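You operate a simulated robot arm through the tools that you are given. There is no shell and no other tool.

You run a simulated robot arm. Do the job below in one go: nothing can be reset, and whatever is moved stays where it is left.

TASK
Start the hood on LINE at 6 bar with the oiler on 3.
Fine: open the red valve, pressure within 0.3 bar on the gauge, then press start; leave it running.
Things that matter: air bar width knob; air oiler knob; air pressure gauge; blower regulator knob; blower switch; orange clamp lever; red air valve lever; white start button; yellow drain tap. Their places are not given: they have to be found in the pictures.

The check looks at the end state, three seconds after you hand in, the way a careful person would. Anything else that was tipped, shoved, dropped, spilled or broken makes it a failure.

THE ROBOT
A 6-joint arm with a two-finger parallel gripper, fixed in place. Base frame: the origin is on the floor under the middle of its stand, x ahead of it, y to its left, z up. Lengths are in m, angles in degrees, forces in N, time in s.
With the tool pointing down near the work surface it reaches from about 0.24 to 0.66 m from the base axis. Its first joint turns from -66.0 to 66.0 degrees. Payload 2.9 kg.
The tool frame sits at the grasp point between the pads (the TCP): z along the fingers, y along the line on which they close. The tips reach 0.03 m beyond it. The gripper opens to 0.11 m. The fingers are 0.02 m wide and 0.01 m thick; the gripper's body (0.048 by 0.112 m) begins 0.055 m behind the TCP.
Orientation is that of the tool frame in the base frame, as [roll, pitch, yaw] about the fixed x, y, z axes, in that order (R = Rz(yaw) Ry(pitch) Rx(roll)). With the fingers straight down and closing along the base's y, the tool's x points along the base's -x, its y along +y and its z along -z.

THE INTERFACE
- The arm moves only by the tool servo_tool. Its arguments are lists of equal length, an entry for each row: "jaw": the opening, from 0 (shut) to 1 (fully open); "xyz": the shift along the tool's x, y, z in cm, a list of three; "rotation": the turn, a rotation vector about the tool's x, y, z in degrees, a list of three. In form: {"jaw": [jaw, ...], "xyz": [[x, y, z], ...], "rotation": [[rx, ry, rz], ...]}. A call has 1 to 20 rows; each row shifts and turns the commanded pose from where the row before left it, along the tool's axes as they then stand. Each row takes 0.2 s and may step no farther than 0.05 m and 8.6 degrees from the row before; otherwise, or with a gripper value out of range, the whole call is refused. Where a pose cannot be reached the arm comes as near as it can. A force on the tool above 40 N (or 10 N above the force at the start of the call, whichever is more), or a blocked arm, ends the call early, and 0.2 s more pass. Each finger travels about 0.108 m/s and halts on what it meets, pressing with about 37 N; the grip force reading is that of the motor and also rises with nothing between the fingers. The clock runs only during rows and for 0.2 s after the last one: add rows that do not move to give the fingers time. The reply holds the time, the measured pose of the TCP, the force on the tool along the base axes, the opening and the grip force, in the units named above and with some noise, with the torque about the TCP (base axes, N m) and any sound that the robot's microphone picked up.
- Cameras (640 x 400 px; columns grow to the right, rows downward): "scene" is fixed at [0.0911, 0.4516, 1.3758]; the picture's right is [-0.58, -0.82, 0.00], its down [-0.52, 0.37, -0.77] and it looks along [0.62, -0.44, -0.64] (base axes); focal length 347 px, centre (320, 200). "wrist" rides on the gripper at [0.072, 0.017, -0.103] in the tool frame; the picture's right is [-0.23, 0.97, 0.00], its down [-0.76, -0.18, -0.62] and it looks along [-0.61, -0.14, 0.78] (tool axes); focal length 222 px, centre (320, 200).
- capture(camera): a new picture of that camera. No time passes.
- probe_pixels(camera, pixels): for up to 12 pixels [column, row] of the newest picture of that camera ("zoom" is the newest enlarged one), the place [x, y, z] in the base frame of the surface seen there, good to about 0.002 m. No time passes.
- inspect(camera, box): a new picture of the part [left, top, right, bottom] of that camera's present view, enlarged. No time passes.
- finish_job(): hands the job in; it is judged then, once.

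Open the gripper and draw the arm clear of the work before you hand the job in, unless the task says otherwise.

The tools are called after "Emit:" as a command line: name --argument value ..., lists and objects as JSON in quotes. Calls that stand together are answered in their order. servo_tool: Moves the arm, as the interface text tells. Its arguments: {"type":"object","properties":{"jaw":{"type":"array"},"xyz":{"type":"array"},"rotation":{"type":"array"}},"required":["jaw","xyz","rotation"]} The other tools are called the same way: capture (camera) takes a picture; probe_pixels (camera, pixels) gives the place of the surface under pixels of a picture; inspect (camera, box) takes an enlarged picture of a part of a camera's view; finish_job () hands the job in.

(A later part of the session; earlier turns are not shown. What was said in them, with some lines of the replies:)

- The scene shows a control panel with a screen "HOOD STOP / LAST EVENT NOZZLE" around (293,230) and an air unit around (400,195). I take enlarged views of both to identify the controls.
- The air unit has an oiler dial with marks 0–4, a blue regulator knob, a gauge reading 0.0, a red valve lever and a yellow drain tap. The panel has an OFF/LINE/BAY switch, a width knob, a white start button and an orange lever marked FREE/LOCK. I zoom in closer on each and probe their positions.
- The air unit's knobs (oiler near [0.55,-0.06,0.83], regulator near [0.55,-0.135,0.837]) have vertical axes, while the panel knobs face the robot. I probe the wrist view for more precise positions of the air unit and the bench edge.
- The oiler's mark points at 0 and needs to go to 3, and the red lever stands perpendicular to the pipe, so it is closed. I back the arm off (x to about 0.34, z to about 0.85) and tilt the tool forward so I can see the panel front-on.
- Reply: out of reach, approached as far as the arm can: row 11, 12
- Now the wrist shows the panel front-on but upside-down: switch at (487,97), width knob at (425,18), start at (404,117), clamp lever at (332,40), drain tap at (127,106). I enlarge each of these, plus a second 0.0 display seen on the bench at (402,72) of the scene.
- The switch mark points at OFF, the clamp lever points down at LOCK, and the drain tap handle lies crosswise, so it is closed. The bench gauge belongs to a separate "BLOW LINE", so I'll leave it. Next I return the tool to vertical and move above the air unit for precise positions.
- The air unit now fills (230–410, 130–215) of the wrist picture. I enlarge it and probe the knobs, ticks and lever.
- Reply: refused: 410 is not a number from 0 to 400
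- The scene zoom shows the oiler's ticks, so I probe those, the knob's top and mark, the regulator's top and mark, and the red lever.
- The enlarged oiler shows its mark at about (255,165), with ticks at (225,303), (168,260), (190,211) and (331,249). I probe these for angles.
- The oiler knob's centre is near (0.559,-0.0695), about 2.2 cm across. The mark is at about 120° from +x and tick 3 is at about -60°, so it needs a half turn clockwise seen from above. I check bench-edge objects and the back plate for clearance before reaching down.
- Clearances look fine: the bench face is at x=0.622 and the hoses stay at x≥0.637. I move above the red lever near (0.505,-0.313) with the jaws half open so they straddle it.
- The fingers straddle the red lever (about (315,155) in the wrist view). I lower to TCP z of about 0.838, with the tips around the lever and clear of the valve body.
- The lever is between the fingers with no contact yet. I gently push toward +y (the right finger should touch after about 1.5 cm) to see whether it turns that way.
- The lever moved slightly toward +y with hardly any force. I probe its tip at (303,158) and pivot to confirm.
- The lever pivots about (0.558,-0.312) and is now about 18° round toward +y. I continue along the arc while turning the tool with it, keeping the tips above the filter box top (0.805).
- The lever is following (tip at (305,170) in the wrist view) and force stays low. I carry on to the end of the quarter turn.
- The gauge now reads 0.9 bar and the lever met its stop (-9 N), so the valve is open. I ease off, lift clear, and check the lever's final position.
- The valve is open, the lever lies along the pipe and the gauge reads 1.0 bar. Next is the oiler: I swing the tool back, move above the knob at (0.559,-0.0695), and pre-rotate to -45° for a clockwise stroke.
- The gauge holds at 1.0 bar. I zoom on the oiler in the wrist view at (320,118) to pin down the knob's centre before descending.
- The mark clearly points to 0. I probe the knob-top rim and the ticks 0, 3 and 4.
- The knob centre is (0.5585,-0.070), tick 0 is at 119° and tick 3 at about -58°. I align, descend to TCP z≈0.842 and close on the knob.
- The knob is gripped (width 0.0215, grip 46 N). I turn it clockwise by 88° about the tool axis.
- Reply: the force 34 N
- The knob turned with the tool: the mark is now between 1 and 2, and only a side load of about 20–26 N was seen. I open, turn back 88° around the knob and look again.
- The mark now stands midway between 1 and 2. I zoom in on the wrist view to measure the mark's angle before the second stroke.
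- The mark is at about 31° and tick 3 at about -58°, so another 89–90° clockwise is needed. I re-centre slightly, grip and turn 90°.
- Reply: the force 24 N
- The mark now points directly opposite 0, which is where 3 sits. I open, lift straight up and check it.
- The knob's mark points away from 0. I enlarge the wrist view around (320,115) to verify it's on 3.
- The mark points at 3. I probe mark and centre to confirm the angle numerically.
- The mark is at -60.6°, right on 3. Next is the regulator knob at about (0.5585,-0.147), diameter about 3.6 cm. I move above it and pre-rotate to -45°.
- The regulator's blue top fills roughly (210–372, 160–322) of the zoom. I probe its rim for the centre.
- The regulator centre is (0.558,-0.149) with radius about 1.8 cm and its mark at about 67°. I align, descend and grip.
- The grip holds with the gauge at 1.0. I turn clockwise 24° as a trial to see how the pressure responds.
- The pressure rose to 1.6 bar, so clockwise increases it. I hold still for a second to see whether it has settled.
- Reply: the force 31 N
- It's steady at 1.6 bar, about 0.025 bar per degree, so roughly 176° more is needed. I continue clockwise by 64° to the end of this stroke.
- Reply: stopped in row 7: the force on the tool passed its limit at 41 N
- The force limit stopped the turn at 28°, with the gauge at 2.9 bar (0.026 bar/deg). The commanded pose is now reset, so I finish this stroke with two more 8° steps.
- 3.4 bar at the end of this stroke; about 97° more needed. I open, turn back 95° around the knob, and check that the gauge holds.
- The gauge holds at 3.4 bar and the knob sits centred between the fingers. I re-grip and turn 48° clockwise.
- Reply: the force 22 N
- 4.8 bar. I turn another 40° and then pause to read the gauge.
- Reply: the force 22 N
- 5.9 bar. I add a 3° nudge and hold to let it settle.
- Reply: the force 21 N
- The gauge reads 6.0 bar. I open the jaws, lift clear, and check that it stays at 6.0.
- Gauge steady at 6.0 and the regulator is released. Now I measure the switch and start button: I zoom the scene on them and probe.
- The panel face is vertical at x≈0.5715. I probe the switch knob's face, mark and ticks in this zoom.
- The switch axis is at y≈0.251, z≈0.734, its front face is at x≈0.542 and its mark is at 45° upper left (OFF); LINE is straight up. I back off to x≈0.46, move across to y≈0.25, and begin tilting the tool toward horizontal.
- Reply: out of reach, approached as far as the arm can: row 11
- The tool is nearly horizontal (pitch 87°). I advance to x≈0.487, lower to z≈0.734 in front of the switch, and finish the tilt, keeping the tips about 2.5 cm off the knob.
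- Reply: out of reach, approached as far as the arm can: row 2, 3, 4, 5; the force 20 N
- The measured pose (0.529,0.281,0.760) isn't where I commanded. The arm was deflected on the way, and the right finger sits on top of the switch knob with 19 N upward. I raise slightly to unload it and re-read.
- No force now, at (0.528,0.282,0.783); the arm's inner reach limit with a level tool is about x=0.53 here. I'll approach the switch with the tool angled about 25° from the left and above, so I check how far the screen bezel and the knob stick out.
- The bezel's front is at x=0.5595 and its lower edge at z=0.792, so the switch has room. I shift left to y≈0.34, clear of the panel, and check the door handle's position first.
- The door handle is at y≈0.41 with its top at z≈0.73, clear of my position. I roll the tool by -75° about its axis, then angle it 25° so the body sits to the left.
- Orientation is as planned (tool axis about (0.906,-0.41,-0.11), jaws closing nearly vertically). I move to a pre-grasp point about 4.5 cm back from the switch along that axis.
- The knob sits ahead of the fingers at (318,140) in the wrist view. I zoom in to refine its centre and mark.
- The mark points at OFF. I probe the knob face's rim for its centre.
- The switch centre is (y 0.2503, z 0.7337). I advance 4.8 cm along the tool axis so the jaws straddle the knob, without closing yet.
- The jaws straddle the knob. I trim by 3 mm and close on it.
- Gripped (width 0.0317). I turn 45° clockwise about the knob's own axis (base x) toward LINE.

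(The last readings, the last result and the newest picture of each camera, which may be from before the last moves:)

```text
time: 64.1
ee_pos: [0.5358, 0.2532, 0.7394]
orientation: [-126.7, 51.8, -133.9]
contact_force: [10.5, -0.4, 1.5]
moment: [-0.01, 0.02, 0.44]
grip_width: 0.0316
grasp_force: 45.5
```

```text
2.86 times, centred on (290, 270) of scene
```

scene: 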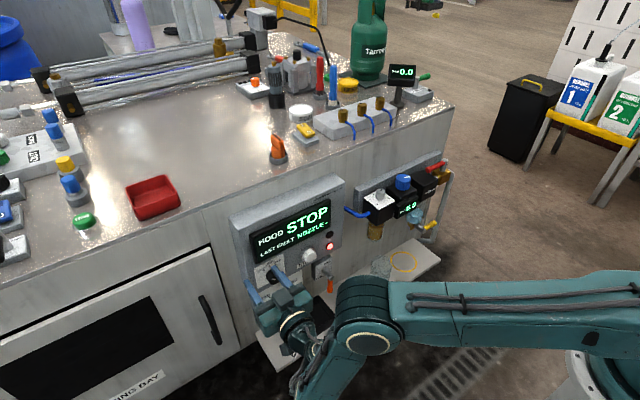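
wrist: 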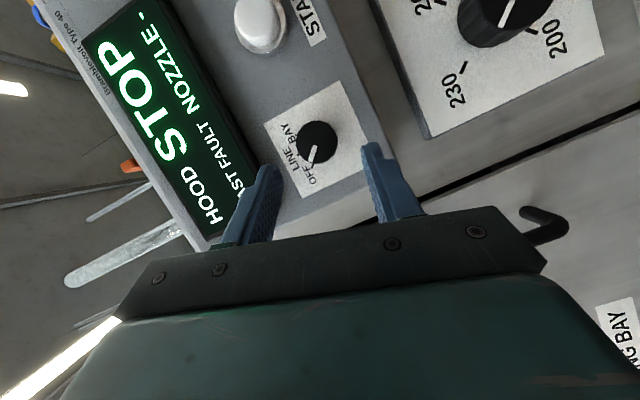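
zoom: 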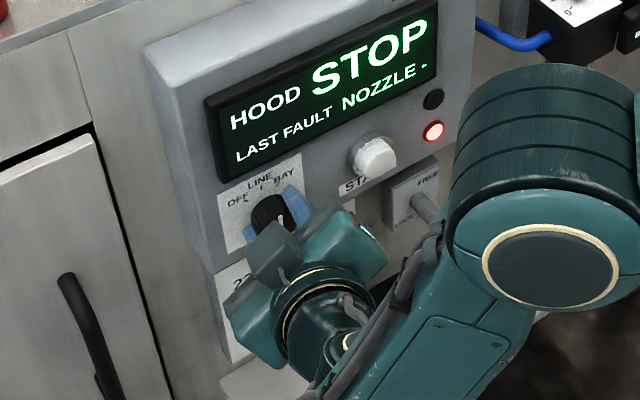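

The mark now points to LINE with low force. I open, swing back the way I came around the knob, then retreat along the tool axis.

Emit:
servo_tool --jaw '[0.5, 0.5, 0.5, 0.5, 0.5, 0.5, 0.5, 0.5, 0.5, 0.5, 0.5, 0.5]' --xyz '[[0, 0, 0], [0, 0, 0], [0, 0.08, 0], [0, 0.08, 0], [0, 0.08, 0], [0, 0.08, 0], [0, 0.08, 0], [0, 0.08, 0], [0, 0, -2], [0, 0, -2], [0, 0, -0.5], [0, 0, 0]]' --rotation '[[0, 0, 0], [0, 0, 0], [3.17, 0, -6.8], [3.17, 0, -6.8], [3.17, 0, -6.8], [3.17, 0, -6.8], [3.17, 0, -6.8], [3.17, 0, -6.8], [0, 0, 0], [0, 0, 0], [0, 0, 0], [0, 0, 0]]'

Emit:
inspect --camera "wrist" --box '[260, 75, 380, 205]'

Emit:
capture --camera "wrist"

Emit:
capture --camera "scene"

```text
time: 66.7
ee_pos: [0.496, 0.2744, 0.7418]
orientation: [-96.6, 13.4, -116.4]
contact_force: [-1.0, 0.6, -0.5]
moment: [-0.03, 0.01, 0.0]
grip_width: 0.0547
grasp_force: 0.1
```

```text
3.08 times, centred on (320, 140) of wrist
```

zoom: 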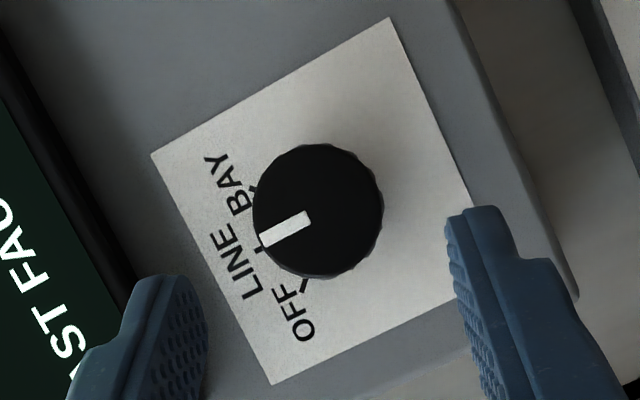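

```text
taken
```

wrist: 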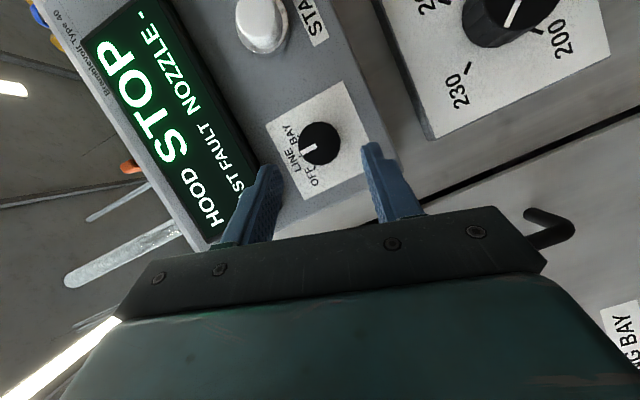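

```text
taken
```

scene: 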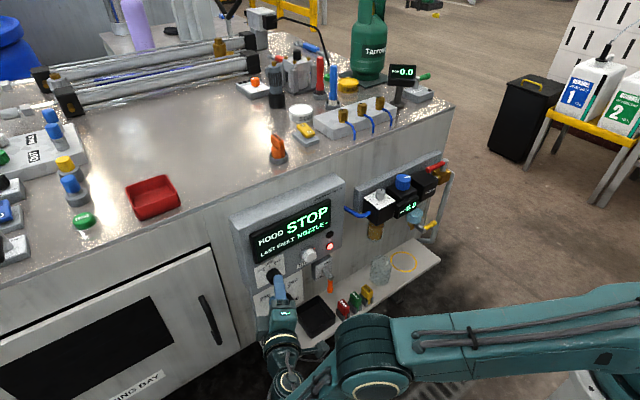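

The switch mark is on LINE and the gauge still shows 6.0. For the start button I re-orient to a downward-forward tilt (about 50° from vertical) with the fingers shut, in place and away from the panel.

Emit:
servo_tool --jaw '[0.5, 0.5, 0.5, 0.5, 0.4, 0.3, 0.2, 0.1, 0, 0, 0, 0, 0]' --xyz '[[0, 0, 0], [0, 0, 0], [0, 0, 0], [0, 0, 0], [0, 0, 0], [0, 0, 0], [0, 0, 0], [0, 0, 0], [0, 0, 0], [0, 0, 0], [0, 0, 0], [0, 0, 0], [0, 0, 0]]' --rotation '[[0, 7.5, 0], [0, 7.5, 0], [-4.82, 0, 5.745], [-4.82, 0, 5.745], [-4.82, 0, 5.745], [-4.82, 0, 5.745], [-4.82, 0, 5.745], [-4.82, 0, 5.745], [-4.82, 0, 5.745], [-4.82, 0, 5.745], [-4.82, 0, 5.745], [-4.82, 0, 5.745], [0, 0, 0]]'

Emit:
capture --camera "wrist"

Emit:
capture --camera "scene"

```text
time: 69.5
ee_pos: [0.4966, 0.2695, 0.7426]
orientation: [179.8, 49.9, 179.1]
contact_force: [-0.1, 0.2, -0.4]
moment: [0.0, 0.01, 0.0]
grip_width: 0.0
grasp_force: 37.0
out of reach, approached as far as the arm can: row 2
```

```text
taken
```

wrist: 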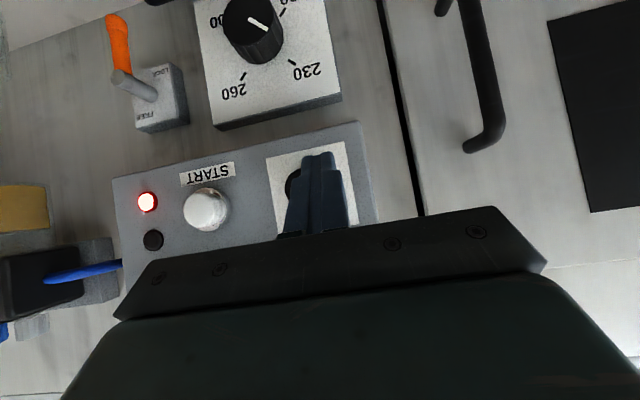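

```text
taken
```

scene: 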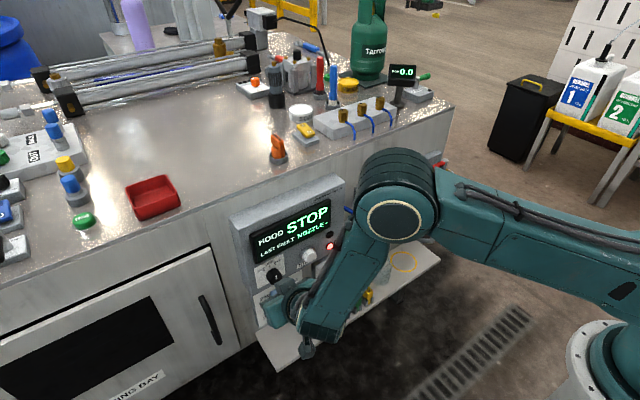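

Good view: the clamp lever is at (125,60), the start button at (207,210), and the width knob at (255,25) is unchanged. I zoom on the clamp and start areas.

Emit:
inspect --camera "wrist" --box '[90, 0, 250, 160]'

Emit:
inspect --camera "wrist" --box '[120, 140, 290, 260]'

Emit:
probe_pixels --camera "zoom" --pixels '[[325, 260], [285, 260], [365, 260], [325, 220], [325, 300], [390, 250], [325, 330], [100, 200], [120, 350], [600, 270], [500, 330], [560, 230]]'

```text
2.50 times, centred on (170, 80) of wrist
```

zoom: 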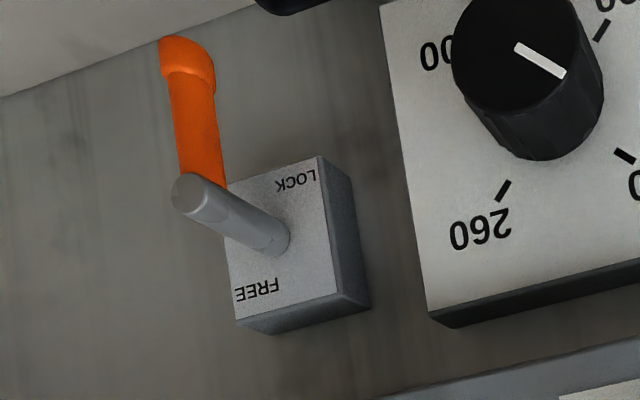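

```text
3.33 times, centred on (205, 200) of wrist
```

zoom: 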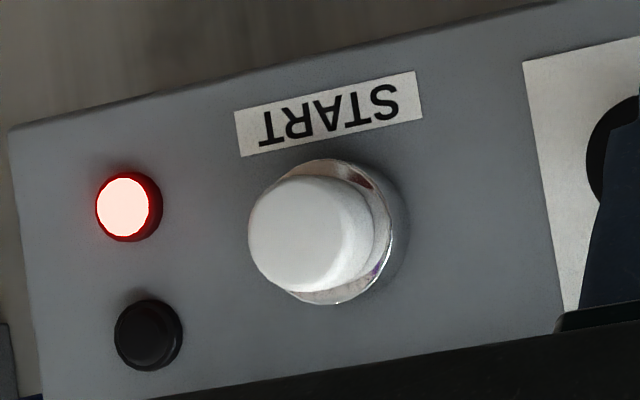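

```text
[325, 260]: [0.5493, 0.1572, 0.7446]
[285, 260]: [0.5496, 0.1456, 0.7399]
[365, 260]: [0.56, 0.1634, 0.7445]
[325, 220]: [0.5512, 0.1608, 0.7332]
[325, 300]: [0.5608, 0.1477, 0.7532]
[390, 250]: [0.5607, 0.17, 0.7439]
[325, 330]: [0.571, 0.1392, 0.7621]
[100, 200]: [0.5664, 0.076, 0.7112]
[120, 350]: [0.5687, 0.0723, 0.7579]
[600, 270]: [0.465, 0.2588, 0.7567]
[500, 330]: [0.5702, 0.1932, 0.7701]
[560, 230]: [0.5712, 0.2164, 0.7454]
```

The clamp lever points down, the LOCK end. I probe the start button's front face more carefully.

Emit:
probe_pixels --camera "zoom" --pixels '[[305, 233], [258, 230], [300, 185], [310, 283], [345, 225], [280, 210], [335, 245], [330, 180], [360, 200]]'

```text
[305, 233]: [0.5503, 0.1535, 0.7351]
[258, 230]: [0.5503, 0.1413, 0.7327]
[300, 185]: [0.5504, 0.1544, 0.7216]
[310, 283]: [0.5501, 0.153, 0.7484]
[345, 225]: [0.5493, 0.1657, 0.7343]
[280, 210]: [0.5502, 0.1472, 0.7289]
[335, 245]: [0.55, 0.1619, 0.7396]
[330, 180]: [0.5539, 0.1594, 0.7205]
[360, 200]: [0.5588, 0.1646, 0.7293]
```

The start button's centre is (0.550,0.154,0.735). I move across toward y≈0.154 in small steps at x≈0.495, watching for reach limits.

Emit:
servo_tool --jaw '[0, 0, 0]' --xyz '[[0, -3, 0], [0, -3, 0], [0, 0, 0]]' --rotation '[[0, 0, 0], [0, 0, 0], [0, 0, 0]]'

```text
time: 70.3
ee_pos: [0.4962, 0.2084, 0.7423]
orientation: [179.9, 49.8, 179.3]
contact_force: [0.0, -0.7, 0.0]
moment: [0.01, -0.04, -0.05]
grip_width: 0.0
grasp_force: 36.9
```

No reach problem. I continue to y≈0.154 and raise by 4 mm to line up with the button.

Emit:
servo_tool --jaw '[0, 0, 0]' --xyz '[[-0.17, -2.72, -0.14], [-0.16, -2.72, -0.14], [0, 0, 0]]' --rotation '[[0, 0, 0], [0, 0, 0], [0, 0, 0]]'

Emit:
capture --camera "wrist"

Emit:
inspect --camera "scene" --box '[230, 180, 430, 340]'

```text
time: 71.1
ee_pos: [0.4941, 0.1554, 0.7459]
orientation: [179.9, 49.9, 179.3]
contact_force: [-0.1, 0.8, 0.5]
moment: [0.0, 0.0, 0.02]
grip_width: 0.0
grasp_force: 37.4
```

```text
taken
```

wrist: 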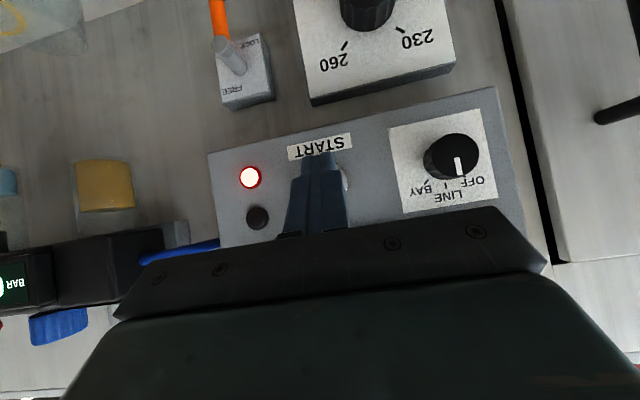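

```text
2.50 times, centred on (330, 260) of scene
```

zoom: 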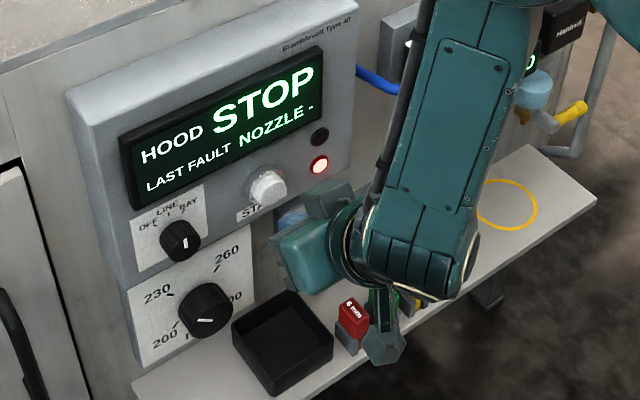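

The closed fingertips are about 2.6 cm in front of the button. I approach and press in small steps along +x.

Emit:
servo_tool --jaw '[0, 0, 0, 0, 0]' --xyz '[[-0.74, 0, 0.88], [-0.74, 0, 0.88], [-0.19, 0, 0.23], [-0.13, 0, 0.15], [0, 0, 0]]' --rotation '[[0, 0, 0], [0, 0, 0], [0, 0, 0], [0, 0, 0], [0, 0, 0]]'

Emit:
inspect --camera "scene" --box '[230, 180, 430, 340]'

```text
time: 72.3
ee_pos: [0.523, 0.153, 0.7449]
orientation: [179.9, 49.8, 179.3]
contact_force: [-2.6, 0.4, -0.4]
moment: [0.06, 0.06, 0.03]
grip_width: 0.0
grasp_force: 36.7
```

```text
2.50 times, centred on (330, 260) of scene
```

zoom: 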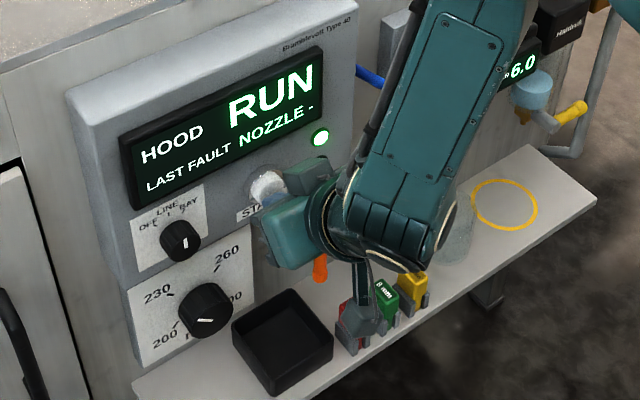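

The display now shows RUN with a green lamp, and the gauge reads 6.0. I withdraw along -x straight away and check that it keeps running.

Emit:
servo_tool --jaw '[0, 0, 0, 0.2]' --xyz '[[0.64, 0, -0.77], [0.64, 0, -0.77], [0.5, 0, -0.6], [0, 0, 0]]' --rotation '[[0, 0, 0], [0, 0, 0], [0, 0, 0], [0, 0, 0]]'

Emit:
inspect --camera "scene" --box '[230, 180, 430, 340]'

Emit:
capture --camera "wrist"

```text
time: 73.3
ee_pos: [0.496, 0.1543, 0.7453]
orientation: [179.8, 49.9, 179.4]
contact_force: [-0.5, -0.8, 0.0]
moment: [0.0, 0.0, 0.0]
grip_width: 0.022
grasp_force: 0.1
```

```text
2.50 times, centred on (330, 260) of scene
```

zoom: 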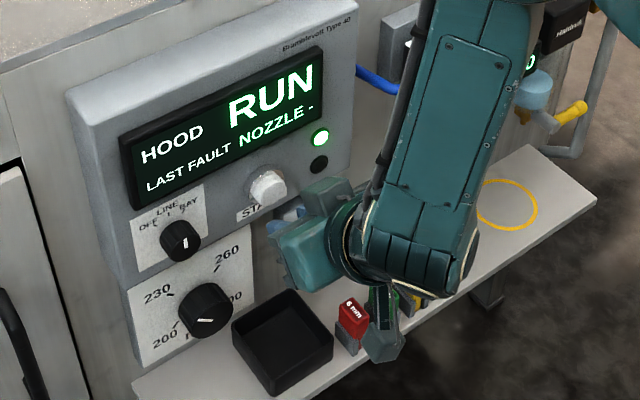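

```text
taken
```

wrist: 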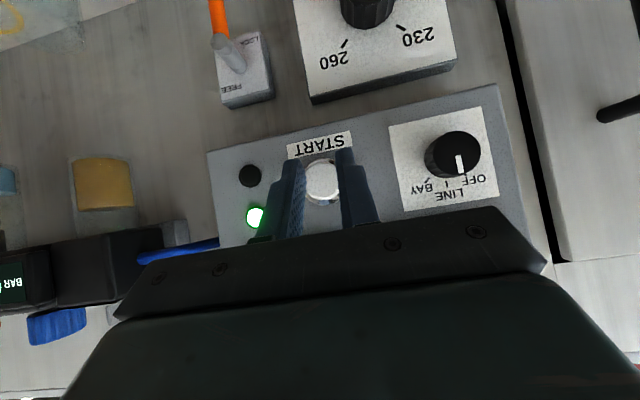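

It keeps running. I raise the arm in front of the panel, bring the tool back to vertical and open the gripper, to clear the view and confirm everything.

Emit:
servo_tool --jaw '[0.3, 0.4, 0.6, 0.8, 1, 1, 1, 1, 1, 1, 1, 1, 1]' --xyz '[[-3.2, 0, -2.7], [-3.2, 0, -2.7], [-3.2, 0, -2.7], [-3.2, 0, -2.7], [-3.2, 0, -2.7], [0, 0, 0], [0, 0, 0], [0, 0, 0], [0, 0, 0], [0, 0, 0], [0, 0, 0], [2, 0, -4], [3, 0, -3]]' --rotation '[[0, 0, 0], [0, 0, 0], [0, 0, 0], [0, 0, 0], [0, 0, 0], [0, 8.3, 0], [0, 8.3, 0], [0, 8.3, 0], [0, 8.3, 0], [0, 8.3, 0], [0, 8.3, 0], [0, 0, 0], [0, 0, 0]]'

Emit:
capture --camera "scene"

Emit:
inspect --camera "scene" --box '[225, 180, 345, 320]'

Emit:
inspect --camera "scene" --box '[340, 150, 470, 300]'

```text
time: 76.1
ee_pos: [0.4441, 0.1565, 1.0256]
orientation: [-180.0, 0.0, 179.3]
contact_force: [-0.3, -0.5, -0.6]
moment: [0.0, 0.02, -0.01]
grip_width: 0.1101
grasp_force: 0.1
```

```text
taken
```

scene: 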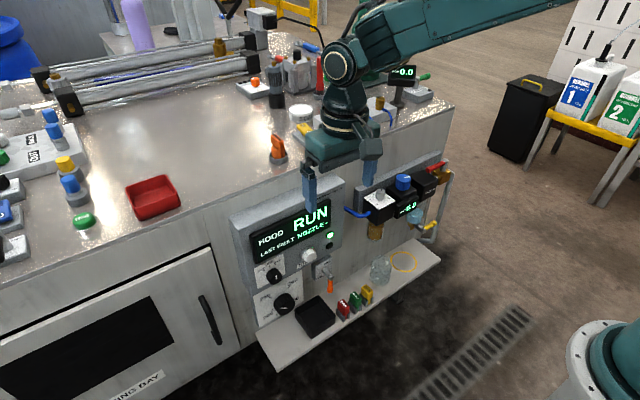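

```text
2.86 times, centred on (285, 250) of scene
```

zoom: 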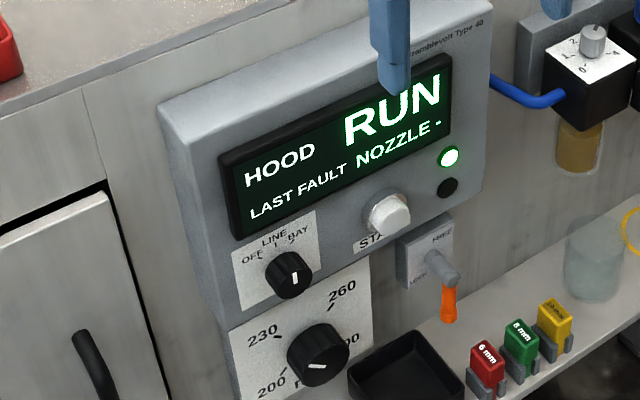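

```text
2.67 times, centred on (405, 225) of scene
```

zoom: 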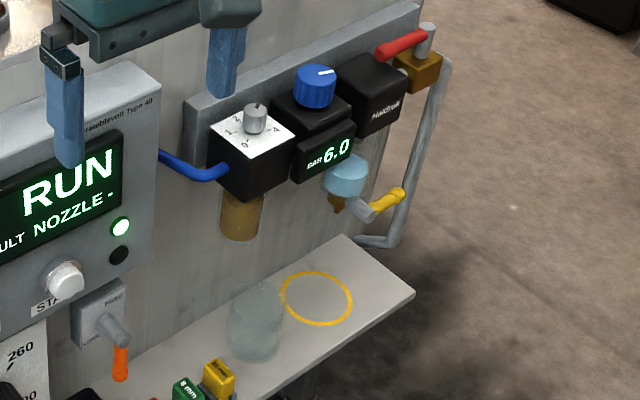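

Everything reads as wanted: HOOD RUN, LINE, 6.0 bar, and tap, clamp and width unchanged. I lift a little more, wait a few seconds and verify that the readings hold.

Emit:
servo_tool --jaw '[1, 1, 1, 1, 1, 1, 1, 1, 1, 1, 1, 1, 1, 1, 1, 1]' --xyz '[[2, 0, -3], [2, 0, -3], [0, 0, 0], [0, 0, 0], [0, 0, 0], [0, 0, 0], [0, 0, 0], [0, 0, 0], [0, 0, 0], [0, 0, 0], [0, 0, 0], [0, 0, 0], [0, 0, 0], [0, 0, 0], [0, 0, 0], [0, 0, 0]]' --rotation '[[0, 0, 0], [0, 0, 0], [0, 0, 0], [0, 0, 0], [0, 0, 0], [0, 0, 0], [0, 0, 0], [0, 0, 0], [0, 0, 0], [0, 0, 0], [0, 0, 0], [0, 0, 0], [0, 0, 0], [0, 0, 0], [0, 0, 0], [0, 0, 0]]'

Emit:
inspect --camera "scene" --box '[230, 160, 450, 310]'

Emit:
inspect --camera "scene" --box '[360, 170, 430, 220]'

```text
time: 79.5
ee_pos: [0.4045, 0.1568, 1.0844]
orientation: [180.0, 0.1, 179.4]
contact_force: [0.0, -0.4, -0.1]
moment: [0.01, 0.02, -0.03]
grip_width: 0.11
grasp_force: 0.2
```

```text
2.67 times, centred on (340, 235) of scene
```

zoom: 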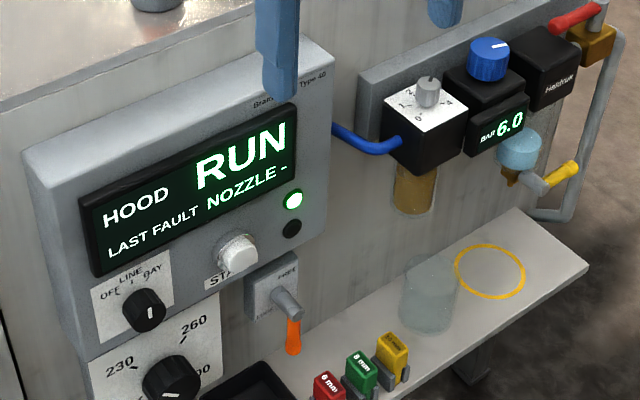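

```text
8.00 times, centred on (395, 195) of scene
```

zoom: 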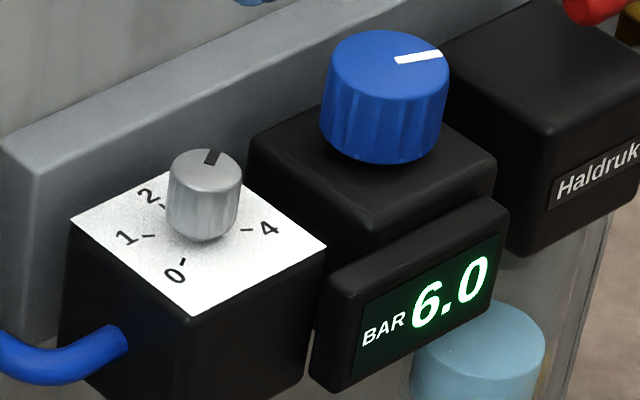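

After more than 6 s of running, the display still shows RUN with the green lamp. The gauge is steady at 6.0 bar, the oiler is on 3, the switch is on LINE, the valve is open, and the gripper is open and clear. I hand the job in.

Emit:
finish_job

```text
The job is handed in.
```

The hood is running on LINE at 6.0 bar with the oiler on 3, and I've handed the job in. The last check, more than 6 seconds after start, still showed RUN, the green lamp and 6.0 bar.

- **Red air valve:** open, with the lever turned along the pipe to its stop.
- **Oiler:** on 3.
- **Pressure:** set with the blue regulator knob; it read 6.0 bar before I pressed start and stayed there while running.
- **Blower switch:** turned from OFF to LINE.
- **Left alone:** the width knob (at about 200), the orange clamp lever (pointing down to LOCK) and the yellow drain tap (closed). The second gauge on the bench belongs to a separate blow line, so I left that too.

On the way to the blower switch, one finger briefly rested on top of its knob with about 19 N. I lifted off straight away, the knob did not turn, and I saw no damage.

The display shows "LAST FAULT NOZZLE -". It was there before I started and the hood ran normally, so I left it.

The gripper is open and the arm is clear of the work.
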